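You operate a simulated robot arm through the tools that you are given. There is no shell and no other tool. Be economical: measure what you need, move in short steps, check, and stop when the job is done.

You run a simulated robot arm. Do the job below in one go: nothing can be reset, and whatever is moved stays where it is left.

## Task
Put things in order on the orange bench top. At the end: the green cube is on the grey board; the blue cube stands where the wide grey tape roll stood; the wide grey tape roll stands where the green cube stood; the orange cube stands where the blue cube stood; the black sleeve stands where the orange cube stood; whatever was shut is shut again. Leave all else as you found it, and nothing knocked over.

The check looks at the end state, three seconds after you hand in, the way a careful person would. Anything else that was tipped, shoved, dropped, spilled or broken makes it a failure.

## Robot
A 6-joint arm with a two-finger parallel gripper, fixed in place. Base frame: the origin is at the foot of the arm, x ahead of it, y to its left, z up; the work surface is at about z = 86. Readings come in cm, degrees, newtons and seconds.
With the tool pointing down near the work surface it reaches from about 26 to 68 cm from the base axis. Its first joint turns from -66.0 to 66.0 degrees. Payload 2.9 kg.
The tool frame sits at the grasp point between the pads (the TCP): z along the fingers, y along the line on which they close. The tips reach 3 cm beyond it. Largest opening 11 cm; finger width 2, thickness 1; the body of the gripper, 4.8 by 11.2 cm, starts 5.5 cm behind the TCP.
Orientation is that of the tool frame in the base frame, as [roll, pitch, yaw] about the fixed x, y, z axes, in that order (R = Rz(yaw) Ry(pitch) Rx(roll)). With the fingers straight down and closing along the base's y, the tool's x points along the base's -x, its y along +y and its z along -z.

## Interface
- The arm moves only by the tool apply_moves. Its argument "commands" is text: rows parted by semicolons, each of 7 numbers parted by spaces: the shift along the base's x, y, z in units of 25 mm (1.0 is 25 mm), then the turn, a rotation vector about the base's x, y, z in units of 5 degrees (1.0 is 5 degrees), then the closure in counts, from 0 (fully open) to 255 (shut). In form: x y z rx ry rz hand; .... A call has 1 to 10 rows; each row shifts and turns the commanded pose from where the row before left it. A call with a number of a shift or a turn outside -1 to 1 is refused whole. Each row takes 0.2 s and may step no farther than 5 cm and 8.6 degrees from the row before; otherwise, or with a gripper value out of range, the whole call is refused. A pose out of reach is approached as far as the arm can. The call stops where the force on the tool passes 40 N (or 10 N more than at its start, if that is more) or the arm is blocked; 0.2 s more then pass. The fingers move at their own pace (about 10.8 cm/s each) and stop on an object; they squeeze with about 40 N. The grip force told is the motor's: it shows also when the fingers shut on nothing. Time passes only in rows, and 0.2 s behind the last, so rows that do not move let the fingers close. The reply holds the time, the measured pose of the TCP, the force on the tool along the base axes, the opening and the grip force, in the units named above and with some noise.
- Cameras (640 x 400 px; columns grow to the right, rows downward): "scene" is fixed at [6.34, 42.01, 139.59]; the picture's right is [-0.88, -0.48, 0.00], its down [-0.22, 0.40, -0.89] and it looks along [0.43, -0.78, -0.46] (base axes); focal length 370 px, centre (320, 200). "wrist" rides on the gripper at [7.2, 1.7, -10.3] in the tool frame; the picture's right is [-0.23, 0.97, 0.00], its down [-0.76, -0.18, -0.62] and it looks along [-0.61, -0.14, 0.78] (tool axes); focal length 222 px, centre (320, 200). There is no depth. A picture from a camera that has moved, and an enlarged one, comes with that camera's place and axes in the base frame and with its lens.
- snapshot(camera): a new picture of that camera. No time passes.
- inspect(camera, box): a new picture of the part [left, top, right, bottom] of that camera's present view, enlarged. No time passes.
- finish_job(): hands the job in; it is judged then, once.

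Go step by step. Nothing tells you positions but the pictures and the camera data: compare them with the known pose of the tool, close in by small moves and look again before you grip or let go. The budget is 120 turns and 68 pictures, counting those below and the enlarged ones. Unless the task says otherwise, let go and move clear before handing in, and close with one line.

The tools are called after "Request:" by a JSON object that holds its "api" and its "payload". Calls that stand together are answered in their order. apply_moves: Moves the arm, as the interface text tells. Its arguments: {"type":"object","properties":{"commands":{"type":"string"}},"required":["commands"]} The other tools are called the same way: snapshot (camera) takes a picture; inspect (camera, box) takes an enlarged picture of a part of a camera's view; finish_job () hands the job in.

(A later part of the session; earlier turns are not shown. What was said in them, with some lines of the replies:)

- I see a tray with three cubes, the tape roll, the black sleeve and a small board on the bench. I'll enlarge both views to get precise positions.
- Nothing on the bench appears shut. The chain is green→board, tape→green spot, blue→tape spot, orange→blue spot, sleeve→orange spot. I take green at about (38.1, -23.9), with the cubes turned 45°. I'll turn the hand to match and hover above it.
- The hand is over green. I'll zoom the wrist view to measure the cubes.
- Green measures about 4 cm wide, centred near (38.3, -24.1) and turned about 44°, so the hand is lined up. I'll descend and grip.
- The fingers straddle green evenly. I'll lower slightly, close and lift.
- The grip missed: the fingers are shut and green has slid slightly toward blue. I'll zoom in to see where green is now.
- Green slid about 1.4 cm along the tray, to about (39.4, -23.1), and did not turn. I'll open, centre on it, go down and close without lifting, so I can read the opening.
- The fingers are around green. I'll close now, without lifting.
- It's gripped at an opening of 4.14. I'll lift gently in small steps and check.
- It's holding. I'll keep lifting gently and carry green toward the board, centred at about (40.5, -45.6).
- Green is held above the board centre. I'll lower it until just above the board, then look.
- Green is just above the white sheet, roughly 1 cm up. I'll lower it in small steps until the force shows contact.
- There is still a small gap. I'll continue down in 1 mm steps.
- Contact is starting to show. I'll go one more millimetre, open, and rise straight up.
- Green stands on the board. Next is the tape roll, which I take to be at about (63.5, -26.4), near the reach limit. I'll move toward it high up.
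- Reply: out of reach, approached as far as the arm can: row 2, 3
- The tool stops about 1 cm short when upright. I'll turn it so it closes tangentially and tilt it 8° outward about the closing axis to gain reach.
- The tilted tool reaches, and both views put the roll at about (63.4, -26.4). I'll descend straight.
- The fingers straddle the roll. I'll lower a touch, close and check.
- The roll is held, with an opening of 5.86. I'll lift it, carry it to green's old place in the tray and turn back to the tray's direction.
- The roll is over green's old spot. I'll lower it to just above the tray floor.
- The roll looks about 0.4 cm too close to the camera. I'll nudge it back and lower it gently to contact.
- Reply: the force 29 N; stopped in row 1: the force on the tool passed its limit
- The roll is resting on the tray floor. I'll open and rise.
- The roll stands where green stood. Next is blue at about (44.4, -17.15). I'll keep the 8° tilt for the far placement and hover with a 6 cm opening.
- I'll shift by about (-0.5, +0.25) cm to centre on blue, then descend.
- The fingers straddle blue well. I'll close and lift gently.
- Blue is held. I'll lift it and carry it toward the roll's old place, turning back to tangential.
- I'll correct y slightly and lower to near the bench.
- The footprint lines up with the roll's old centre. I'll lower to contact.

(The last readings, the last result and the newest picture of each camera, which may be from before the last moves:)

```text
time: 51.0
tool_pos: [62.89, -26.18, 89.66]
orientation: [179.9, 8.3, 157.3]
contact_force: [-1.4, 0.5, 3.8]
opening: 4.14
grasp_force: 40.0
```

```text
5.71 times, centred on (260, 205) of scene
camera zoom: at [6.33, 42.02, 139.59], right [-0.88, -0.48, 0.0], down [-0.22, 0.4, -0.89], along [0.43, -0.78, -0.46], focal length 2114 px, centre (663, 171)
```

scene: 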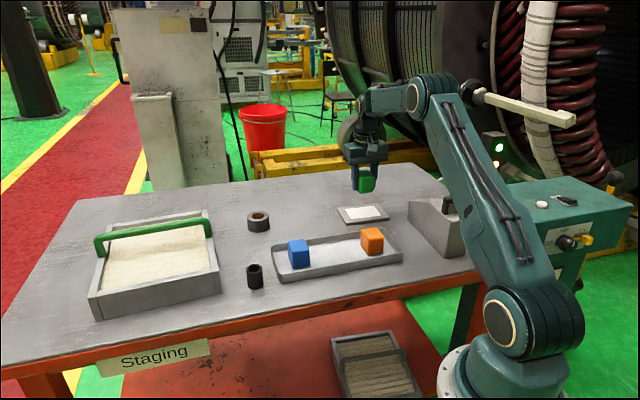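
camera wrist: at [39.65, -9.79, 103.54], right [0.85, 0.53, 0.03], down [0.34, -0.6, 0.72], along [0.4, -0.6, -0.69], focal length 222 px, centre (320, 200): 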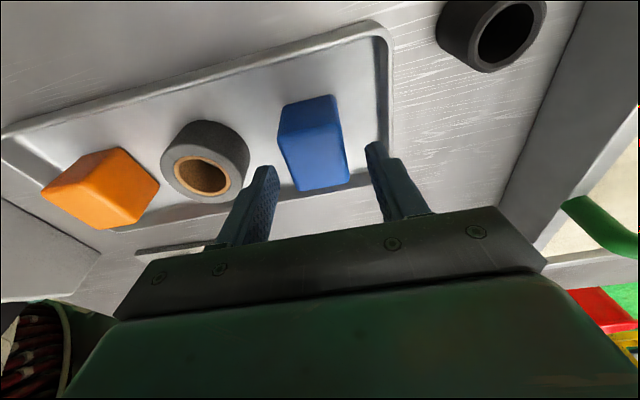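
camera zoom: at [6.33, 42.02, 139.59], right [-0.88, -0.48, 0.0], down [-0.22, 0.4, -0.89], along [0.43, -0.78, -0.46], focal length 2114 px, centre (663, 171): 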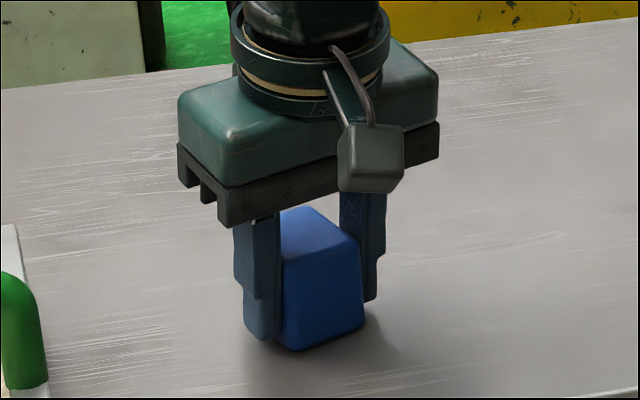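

Contact shows (3.8 N), so blue is seated. I'll open, rise, pull back and remove the tilt.

Request:
{"api": "apply_moves", "payload": {"commands": "0 0 0 0 0 0 150;0 0 0 0 0 0 100;0 0 0 0 0 0 93;0 0 0.4 0 0 0 93;0 0 0.8 0 0 0 93;-0.3 0.1 0.8 0 0 0 93;-0.9 0.3 0.8 0 0 0 93;-0.9 0 0 0.307 0.738 0 93;-0.9 0 0 0.32 0.77 0 93;-0.9 0 0 0 0 -0.9 93"}}

Request:
{"api": "inspect", "payload": {"camera": "scene", "box": [200, 160, 390, 280]}}

```text
time: 53.2
tool_pos: [52.94, -25.1, 96.62]
orientation: [179.8, -0.2, 153.0]
contact_force: [0.1, -1.0, 0.0]
opening: 7.0
grasp_force: 0.0
```

```text
3.33 times, centred on (295, 220) of scene
camera zoom: at [6.34, 42.01, 139.59], right [-0.88, -0.48, 0.0], down [-0.22, 0.4, -0.89], along [0.43, -0.78, -0.46], focal length 1233 px, centre (403, 133)
```

zoom: 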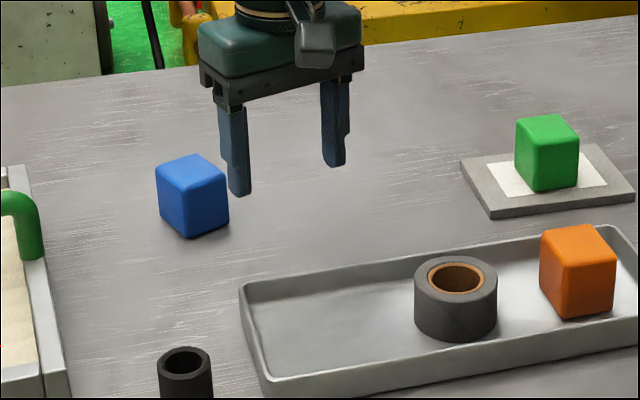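

Blue stands at the roll's old spot. Next is orange at about (31.4, -30.5). I'll hover there with a 6 cm opening.

Request:
{"api": "apply_moves", "payload": {"commands": "-0.9 -0.23 0 0 0 -0.4 116;-0.9 -0.23 0 0 0 -0.4 116;-0.9 -0.23 0 0 0 -0.4 116;-0.9 -0.22 0 0 0 -0.4 116;-0.9 -0.22 0 0 0 -0.4 116;-0.9 -0.22 0 0 0 -0.4 116;-0.9 -0.22 0 0 0 -0.4 116;-0.9 -0.22 0 0 0 -0.4 116;-0.9 -0.22 0 0 0 -0.4 116;-0.5 -0.15 0 0 0 0 116"}}

Request:
{"api": "apply_moves", "payload": {"commands": "0 0 -0.6 0 0 0 116;0 0 -0.3 0 0 0 116;0 0 0 0 0 0 116"}}

Request:
{"api": "inspect", "payload": {"camera": "scene", "box": [270, 180, 460, 300]}}

Request:
{"api": "inspect", "payload": {"camera": "wrist", "box": [150, 0, 500, 219]}}

```text
time: 55.4
tool_pos: [31.61, -30.64, 96.47]
orientation: [179.8, 0.1, 134.9]
contact_force: [-0.1, -0.6, 0.7]
opening: 6.0
grasp_force: 0.0
```

```text
time: 56.2
tool_pos: [31.44, -30.53, 94.25]
orientation: [179.9, 0.0, 134.9]
contact_force: [-0.6, -0.2, -0.2]
opening: 5.97
grasp_force: 0.0
```

```text
3.33 times, centred on (365, 240) of scene
camera zoom: at [6.34, 42.01, 139.59], right [-0.88, -0.48, 0.0], down [-0.22, 0.4, -0.89], along [0.43, -0.78, -0.46], focal length 1233 px, centre (170, 67)
```

zoom: 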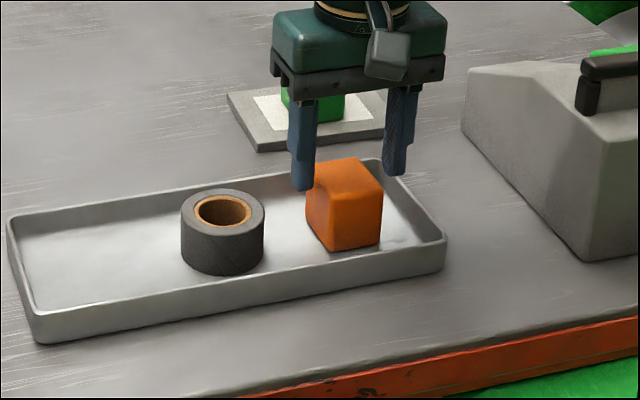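

```text
1.83 times, centred on (325, 110) of wrist
camera zoom: at [27.54, -24.16, 104.46], right [0.85, 0.53, 0.0], down [0.41, -0.67, 0.62], along [0.33, -0.53, -0.78], focal length 406 px, centre (311, 365)
```

zoom: 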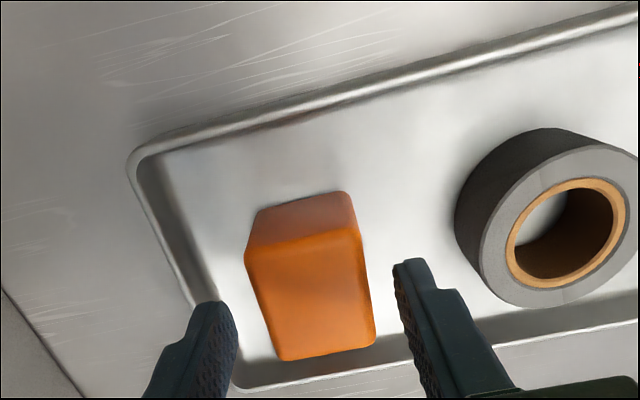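

Orange is centred between the fingers. I'll descend, close and lift gently.

Request:
{"api": "apply_moves", "payload": {"commands": "0 0 -0.5 0 0 0 116;0 0 -0.6 0 0 0 116;0 0 -0.54 0 0 0 116;0 0 0 0 0 0 116;0 0 0 0 0 0 180;0 0 0 0 0 0 255;0 0 0 0 0 0 255;0 0 0 0 0 0 255"}}

Request:
{"api": "apply_moves", "payload": {"commands": "0 0 0.1 0 0 0 255;0 0 0.1 0 0 0 255;0 0 0.2 0 0 0 255;0 0 0 0 0 0 255"}}

Request:
{"api": "inspect", "payload": {"camera": "scene", "box": [270, 180, 460, 300]}}

```text
time: 58.0
tool_pos: [31.49, -30.57, 90.06]
orientation: [179.8, 0.1, 134.8]
contact_force: [0.4, -0.2, 0.0]
opening: 4.12
grasp_force: 39.5
```

```text
time: 59.0
tool_pos: [31.67, -30.48, 91.18]
orientation: [179.8, -0.1, 134.9]
contact_force: [-1.0, 0.0, -1.3]
opening: 4.15
grasp_force: 40.3
```

```text
3.33 times, centred on (365, 240) of scene
camera zoom: at [6.34, 42.01, 139.59], right [-0.88, -0.48, 0.0], down [-0.22, 0.4, -0.89], along [0.43, -0.78, -0.46], focal length 1233 px, centre (170, 67)
```

zoom: 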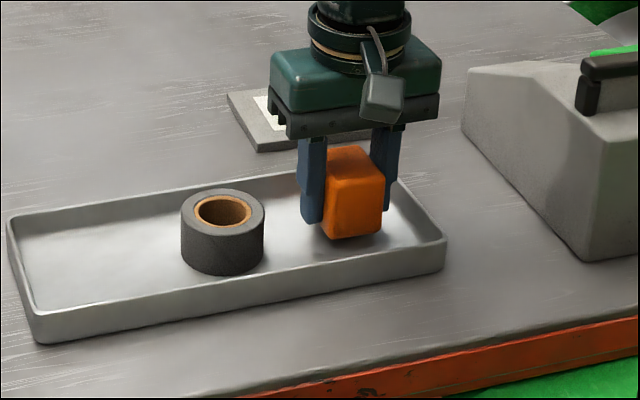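

Orange is held. I'll lift it and carry it to blue's old spot (44.4, -17.2).

Request:
{"api": "apply_moves", "payload": {"commands": "0 0 0.4 0 0 0 255;0 0 0.6 0 0 0 255;0 0 0.7 0 0 0 255;0 0 0.5 0 0 0 255;0 0 0.3 0 0 0 255;0.3 0.31 0 0 0 0 255;0.55 0.56 0 0 0 0 255;0.6 0.62 0 0 0 0 255;0.6 0.62 0 0 0 0 255;0.6 0.62 0 0 0 0 255"}}

Request:
{"api": "apply_moves", "payload": {"commands": "0.6 0.62 0 0 0 0 255;0.6 0.62 0 0 0 0 255;0.6 0.62 0 0 0 0 255;0.45 0.46 0 0 0 0 255;0.25 0.26 0 0 0 0 255;0 0 -0.3 0 0 0 255;0 0 -0.6 0 0 0 255;0 0 -0.7 0 0 0 255;0 0 -0.6 0 0 0 255;0 0 -0.3 0 0 0 255"}}

Request:
{"api": "inspect", "payload": {"camera": "scene", "box": [230, 180, 420, 300]}}

```text
time: 61.2
tool_pos: [38.25, -23.69, 97.36]
orientation: [179.9, 0.0, 134.9]
contact_force: [0.3, 1.4, -1.0]
opening: 4.11
grasp_force: 40.5
```

```text
time: 63.4
tool_pos: [44.57, -17.16, 91.29]
orientation: [179.8, 0.1, 134.9]
contact_force: [-0.7, 0.2, -0.5]
opening: 4.1
grasp_force: 40.1
```

```text
3.33 times, centred on (325, 240) of scene
camera zoom: at [6.34, 42.01, 139.59], right [-0.88, -0.48, 0.0], down [-0.22, 0.4, -0.89], along [0.43, -0.78, -0.46], focal length 1233 px, centre (303, 67)
```

zoom: 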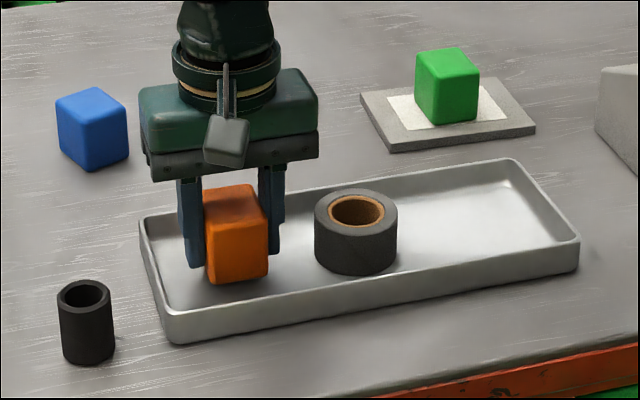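

It lines up with blue's old footprint. I'll lower to contact.

Request:
{"api": "apply_moves", "payload": {"commands": "0 0 -0.15 0 0 0 255;0 0 -0.15 0 0 0 255;0 0 -0.08 0 0 0 255;0 0 0 0 0 0 255"}}

Request:
{"api": "apply_moves", "payload": {"commands": "0 0 -0.05 0 0 0 255;0 0 0 0 0 0 255"}}

```text
time: 64.4
tool_pos: [44.48, -17.22, 90.28]
orientation: [179.9, 0.0, 134.9]
contact_force: [-0.4, 0.3, -1.0]
opening: 4.11
grasp_force: 40.1
```

```text
time: 65.0
tool_pos: [44.51, -17.31, 90.2]
orientation: [179.9, 0.0, 134.9]
contact_force: [1.0, -0.6, -1.2]
opening: 4.12
grasp_force: 39.9
```

Request:
{"api": "apply_moves", "payload": {"commands": "0 0 -0.04 0 0 0 255;0 0 0 0 0 0 255"}}

Request:
{"api": "apply_moves", "payload": {"commands": "0 0 -0.04 0 0 0 255;0 0 0 0 0 0 255"}}

```text
time: 65.6
tool_pos: [44.44, -17.31, 90.19]
orientation: [180.0, 0.1, 135.0]
contact_force: [-1.5, 1.8, 9.2]
opening: 4.13
grasp_force: 39.8
```

```text
time: 66.2
tool_pos: [44.55, -17.38, 90.03]
orientation: [179.8, 0.2, 135.0]
contact_force: [-7.2, 6.6, 34.1]
opening: 4.11
grasp_force: 39.7
```

Orange is seated. I'll ease up slightly, release, rise and go toward the sleeve at about (49.2, -6.5).

Request:
{"api": "apply_moves", "payload": {"commands": "0 0 0.05 0 0 0 255;0 0 0 0 0 0 150;0 0 0 0 0 0 110;0 0 0 0 0 0 110;0 0 0.5 0 0 0 110;0 0 0.9 0 0 0 110;0 0 0.9 0 0 0 110;0 0 0.9 0 0 0 110;0.3 0.8 0 0 0 0 110;0.4 0.9 0 0 0 0 110"}}

Request:
{"api": "apply_moves", "payload": {"commands": "0.4 0.9 0 0 0 0 110;0.4 0.9 0 0 0 0 110;0.38 0.82 0 0 0 0 110;0 0 0 0 0 0 110"}}

Request:
{"api": "inspect", "payload": {"camera": "scene", "box": [190, 180, 380, 300]}}

Request:
{"api": "snapshot", "payload": {"camera": "wrist"}}

```text
time: 68.4
tool_pos: [46.21, -12.92, 98.06]
orientation: [179.9, 0.0, 134.9]
contact_force: [0.0, 0.1, 0.0]
opening: 6.27
grasp_force: 0.1
```

```text
time: 69.4
tool_pos: [49.18, -6.47, 97.97]
orientation: [179.9, 0.0, 134.9]
contact_force: [-0.7, -0.2, -0.4]
opening: 6.28
grasp_force: 0.1
```

```text
3.33 times, centred on (285, 240) of scene
camera zoom: at [6.34, 42.02, 139.59], right [-0.88, -0.48, 0.0], down [-0.22, 0.4, -0.89], along [0.43, -0.78, -0.46], focal length 1233 px, centre (437, 67)
```

zoom: 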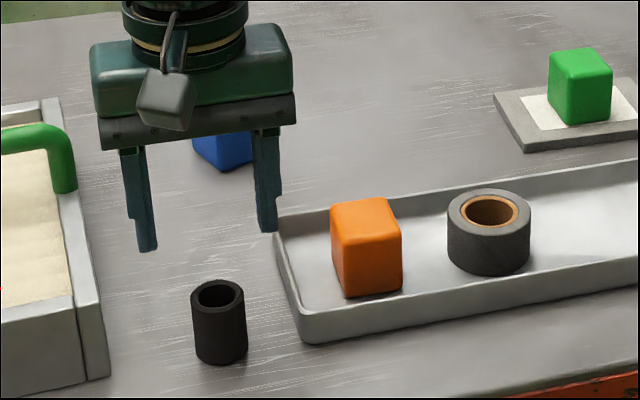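

```text
20 pictures are left
camera wrist: at [45.17, -0.17, 108.25], right [0.85, 0.53, 0.0], down [0.41, -0.67, 0.62], along [0.33, -0.53, -0.78], focal length 222 px, centre (320, 200)
```

wrist: 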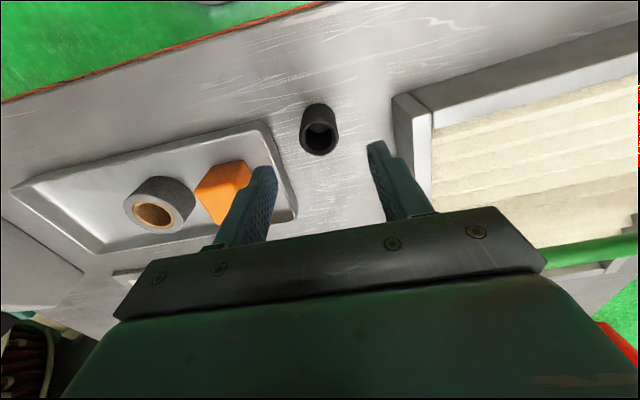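

The sleeve is centred under the hand in both views. I'll descend partway and check.

Request:
{"api": "apply_moves", "payload": {"commands": "0 0 -0.5 0 0 0 110;0 0 -0.8 0 0 0 110;0 0 -0.8 0 0 0 110;0 0 -0.7 0 0 0 110;0 0 -0.4 0 0 0 110;0 0 0 0 0 0 110"}}

Request:
{"api": "inspect", "payload": {"camera": "scene", "box": [190, 200, 310, 300]}}

```text
time: 70.8
tool_pos: [49.22, -6.56, 90.03]
orientation: [180.0, -0.1, 134.9]
contact_force: [0.5, -0.2, -0.2]
opening: 6.24
grasp_force: 0.0
```

```text
4.00 times, centred on (250, 250) of scene
camera zoom: at [6.34, 42.01, 139.59], right [-0.88, -0.48, 0.0], down [-0.22, 0.4, -0.89], along [0.43, -0.78, -0.46], focal length 1480 px, centre (600, 0)
```

zoom: 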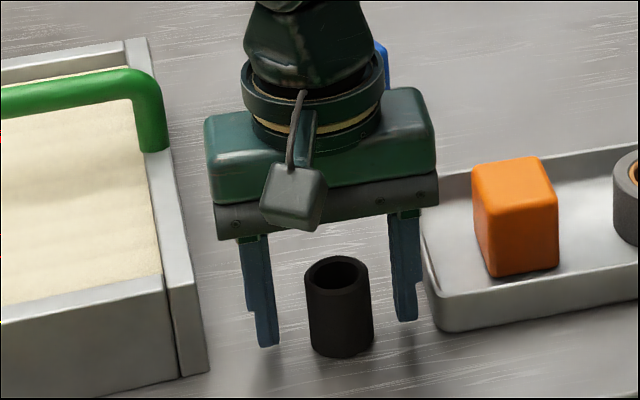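

The sleeve is centred and clear of the crate and tray. I'll lower a bit, close and lift gently.

Request:
{"api": "apply_moves", "payload": {"commands": "0 0 -0.1 0 0 0 110;0 0 0 0 0 0 150;0 0 0 0 0 0 255;0 0 0 0 0 0 255;0 0 0 0 0 0 255;0 0 0.1 0 0 0 255;0 0 0.1 0 0 0 255;0 0 0.2 0 0 0 255;0 0 0 0 0 0 255"}}

Request:
{"api": "inspect", "payload": {"camera": "scene", "box": [190, 200, 310, 300]}}

```text
time: 72.8
tool_pos: [49.19, -6.64, 90.74]
orientation: [179.9, 0.0, 134.9]
contact_force: [0.2, 0.1, -0.8]
opening: 3.24
grasp_force: 39.8
```

```text
4.00 times, centred on (250, 250) of scene
camera zoom: at [6.34, 42.01, 139.59], right [-0.88, -0.48, 0.0], down [-0.22, 0.4, -0.89], along [0.43, -0.78, -0.46], focal length 1480 px, centre (600, 0)
```

zoom: 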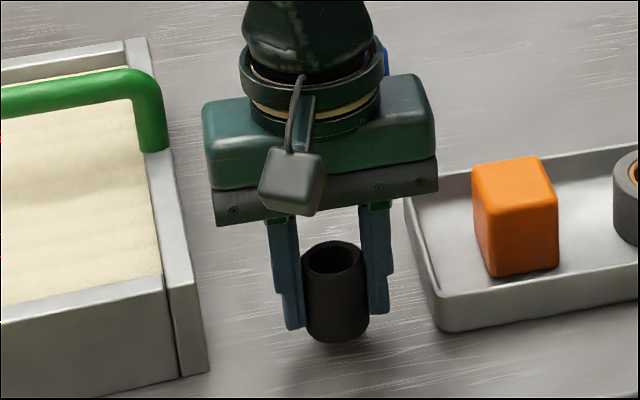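

The sleeve is held. I'll lift it and carry it to orange's old spot (31.45, -30.55).

Request:
{"api": "apply_moves", "payload": {"commands": "0 0 0.4 0 0 0 255;0 0 0.6 0 0 0 255;0 0 0.8 0 0 0 255;0 0 0.8 0 0 0 255;0 0 0.4 0 0 0 255;-0.25 -0.33 0 0 0 0 255;-0.5 -0.68 0 0 0 0 255;-0.6 -0.81 0 0 0 0 255;-0.6 -0.81 0 0 0 0 255;-0.6 -0.81 0 0 0 0 255"}}

Request:
{"api": "apply_moves", "payload": {"commands": "-0.6 -0.81 0 0 0 0 255;-0.6 -0.81 0 0 0 0 255;-0.6 -0.81 0 0 0 0 255;-0.6 -0.81 0 0 0 0 255;-0.6 -0.81 0 0 0 0 255;-0.6 -0.81 0 0 0 0 255;-0.55 -0.74 0 0 0 0 255;-0.4 -0.54 0 0 0 0 255;0 0 0 0 0 0 255"}}

```text
time: 75.0
tool_pos: [42.64, -15.14, 98.32]
orientation: [180.0, 0.2, 135.0]
contact_force: [-1.1, 1.4, -0.7]
opening: 3.25
grasp_force: 40.4
```

```text
time: 77.0
tool_pos: [31.4, -30.34, 98.26]
orientation: [179.9, 0.0, 135.0]
contact_force: [0.8, 0.5, -0.2]
opening: 3.25
grasp_force: 40.0
```

Now over orange's old spot, I'll lower to near the tray floor and look.

Request:
{"api": "apply_moves", "payload": {"commands": "0 -0.06 -0.3 0 0 0 255;0 0 -0.6 0 0 0 255;0 0 -0.8 0 0 0 255;0 0 -0.6 0 0 0 255;0 0 -0.4 0 0 0 255;0 0 0 0 0 0 255"}}

Request:
{"api": "inspect", "payload": {"camera": "scene", "box": [270, 180, 460, 300]}}

```text
time: 78.4
tool_pos: [31.49, -30.71, 91.5]
orientation: [179.9, -0.1, 134.9]
contact_force: [0.9, 0.0, -0.6]
opening: 3.25
grasp_force: 40.3
```

```text
3.33 times, centred on (365, 240) of scene
camera zoom: at [6.34, 42.01, 139.59], right [-0.88, -0.48, 0.0], down [-0.22, 0.4, -0.89], along [0.43, -0.78, -0.46], focal length 1233 px, centre (170, 67)
```

zoom: 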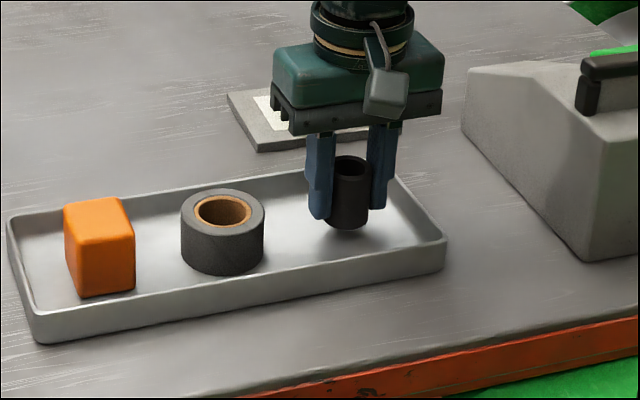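

It lines up with orange's old footprint. I'll lower to contact.

Request:
{"api": "apply_moves", "payload": {"commands": "0 0 -0.2 0 0 0 255;0 0 -0.16 0 0 0 255;0 0 0 0 0 0 255"}}

Request:
{"api": "apply_moves", "payload": {"commands": "0 0 -0.05 0 0 0 255;0 0 0 0 0 0 255"}}

```text
time: 79.2
tool_pos: [31.47, -30.57, 90.49]
orientation: [180.0, -0.1, 134.9]
contact_force: [0.2, 0.3, -0.4]
opening: 3.27
grasp_force: 40.4
```

```text
time: 79.8
tool_pos: [31.45, -30.67, 90.45]
orientation: [179.9, 0.0, 134.9]
contact_force: [0.6, -0.6, 0.6]
opening: 3.24
grasp_force: 40.0
```

Request:
{"api": "apply_moves", "payload": {"commands": "0 0 -0.05 0 0 0 255;0 0 0 0 0 0 255"}}

```text
time: 80.4
tool_pos: [31.36, -30.62, 90.33]
orientation: [180.0, 0.0, 134.8]
contact_force: [-0.2, -0.3, -0.3]
opening: 3.25
grasp_force: 39.8
```

Request:
{"api": "apply_moves", "payload": {"commands": "0 0 -0.04 0 0 0 255;0 0 0 0 0 0 255"}}

Request:
{"api": "apply_moves", "payload": {"commands": "0 0 -0.03 0 0 0 255;0 0 0 0 0 0 255"}}

Request:
{"api": "inspect", "payload": {"camera": "scene", "box": [320, 200, 420, 270]}}

```text
time: 81.0
tool_pos: [31.42, -30.6, 90.34]
orientation: [179.9, 0.1, 134.9]
contact_force: [-4.4, 1.0, 15.9]
opening: 3.21
grasp_force: 40.1
```

```text
time: 81.7
tool_pos: [31.41, -30.62, 90.35]
orientation: [179.9, 0.2, 134.9]
contact_force: [-1.2, 0.1, 3.3]
opening: 3.22
grasp_force: 40.5
stopped in row 2: the force on the tool passed its limit (the readings are from after the stop); the commanded pose is now the measured one
```

```text
5.71 times, centred on (370, 235) of scene
camera zoom: at [6.33, 42.02, 139.59], right [-0.88, -0.48, 0.0], down [-0.22, 0.4, -0.89], along [0.43, -0.78, -0.46], focal length 2114 px, centre (34, 0)
```

zoom: 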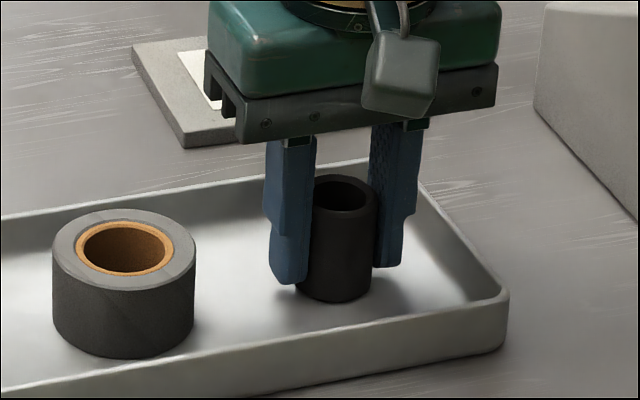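

The sleeve is seated upright. I'll release, rise and move clear.

Request:
{"api": "apply_moves", "payload": {"commands": "0 0 0 0 0 0 190;0 0 0 0 0 0 140;0 0 0 0 0 0 120;0 0 0 0 0 0 120;0 0 0.4 0 0 0 120;0 0 0.9 0 0 0 120;0 0 0.9 0 0 0 120;0 0 1 0 0 0 120;0 0 1 0 0 0 60;0 0.5 1 0 0 0 0"}}

Request:
{"api": "apply_moves", "payload": {"commands": "0 0.5 1 0 0 0 0;0 0.5 1 0 0 0 0;0 0.5 1 0 0 0 0;0 0.5 1 0 0 0 0;0 0.5 0 0 0 0 0;0 0 0 0 0 0 0"}}

Request:
{"api": "snapshot", "payload": {"camera": "scene"}}

Request:
{"api": "inspect", "payload": {"camera": "scene", "box": [230, 180, 420, 300]}}

```text
time: 83.9
tool_pos: [31.52, -29.41, 103.36]
orientation: [179.8, 0.1, 134.9]
contact_force: [0.3, 0.6, 0.3]
opening: 10.99
grasp_force: 0.0
```

```text
time: 85.3
tool_pos: [31.44, -23.04, 113.36]
orientation: [179.9, 0.2, 134.8]
contact_force: [0.0, 0.4, 0.2]
opening: 11.01
grasp_force: 0.1
```

```text
15 pictures are left
```

scene: 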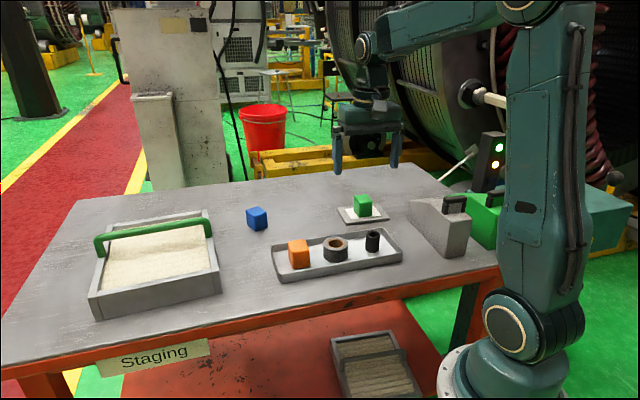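

```text
3.33 times, centred on (325, 240) of scene
camera zoom: at [6.34, 42.02, 139.59], right [-0.88, -0.48, 0.0], down [-0.22, 0.4, -0.89], along [0.43, -0.78, -0.46], focal length 1233 px, centre (303, 67)
```

zoom: 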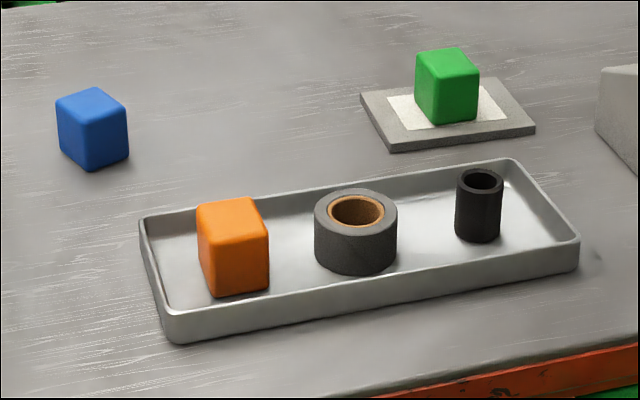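

Everything is in its place: the tray and board haven't moved, all pieces are upright, and nothing on the bench was shut to begin with. I'm handing in.

Request:
{"api": "finish_job", "payload": {}}

```text
The job is handed in.
```

The job is handed in: green is on the board, and blue, the tape roll, orange and the sleeve each stand upright on their assigned spots, with the arm moved clear.
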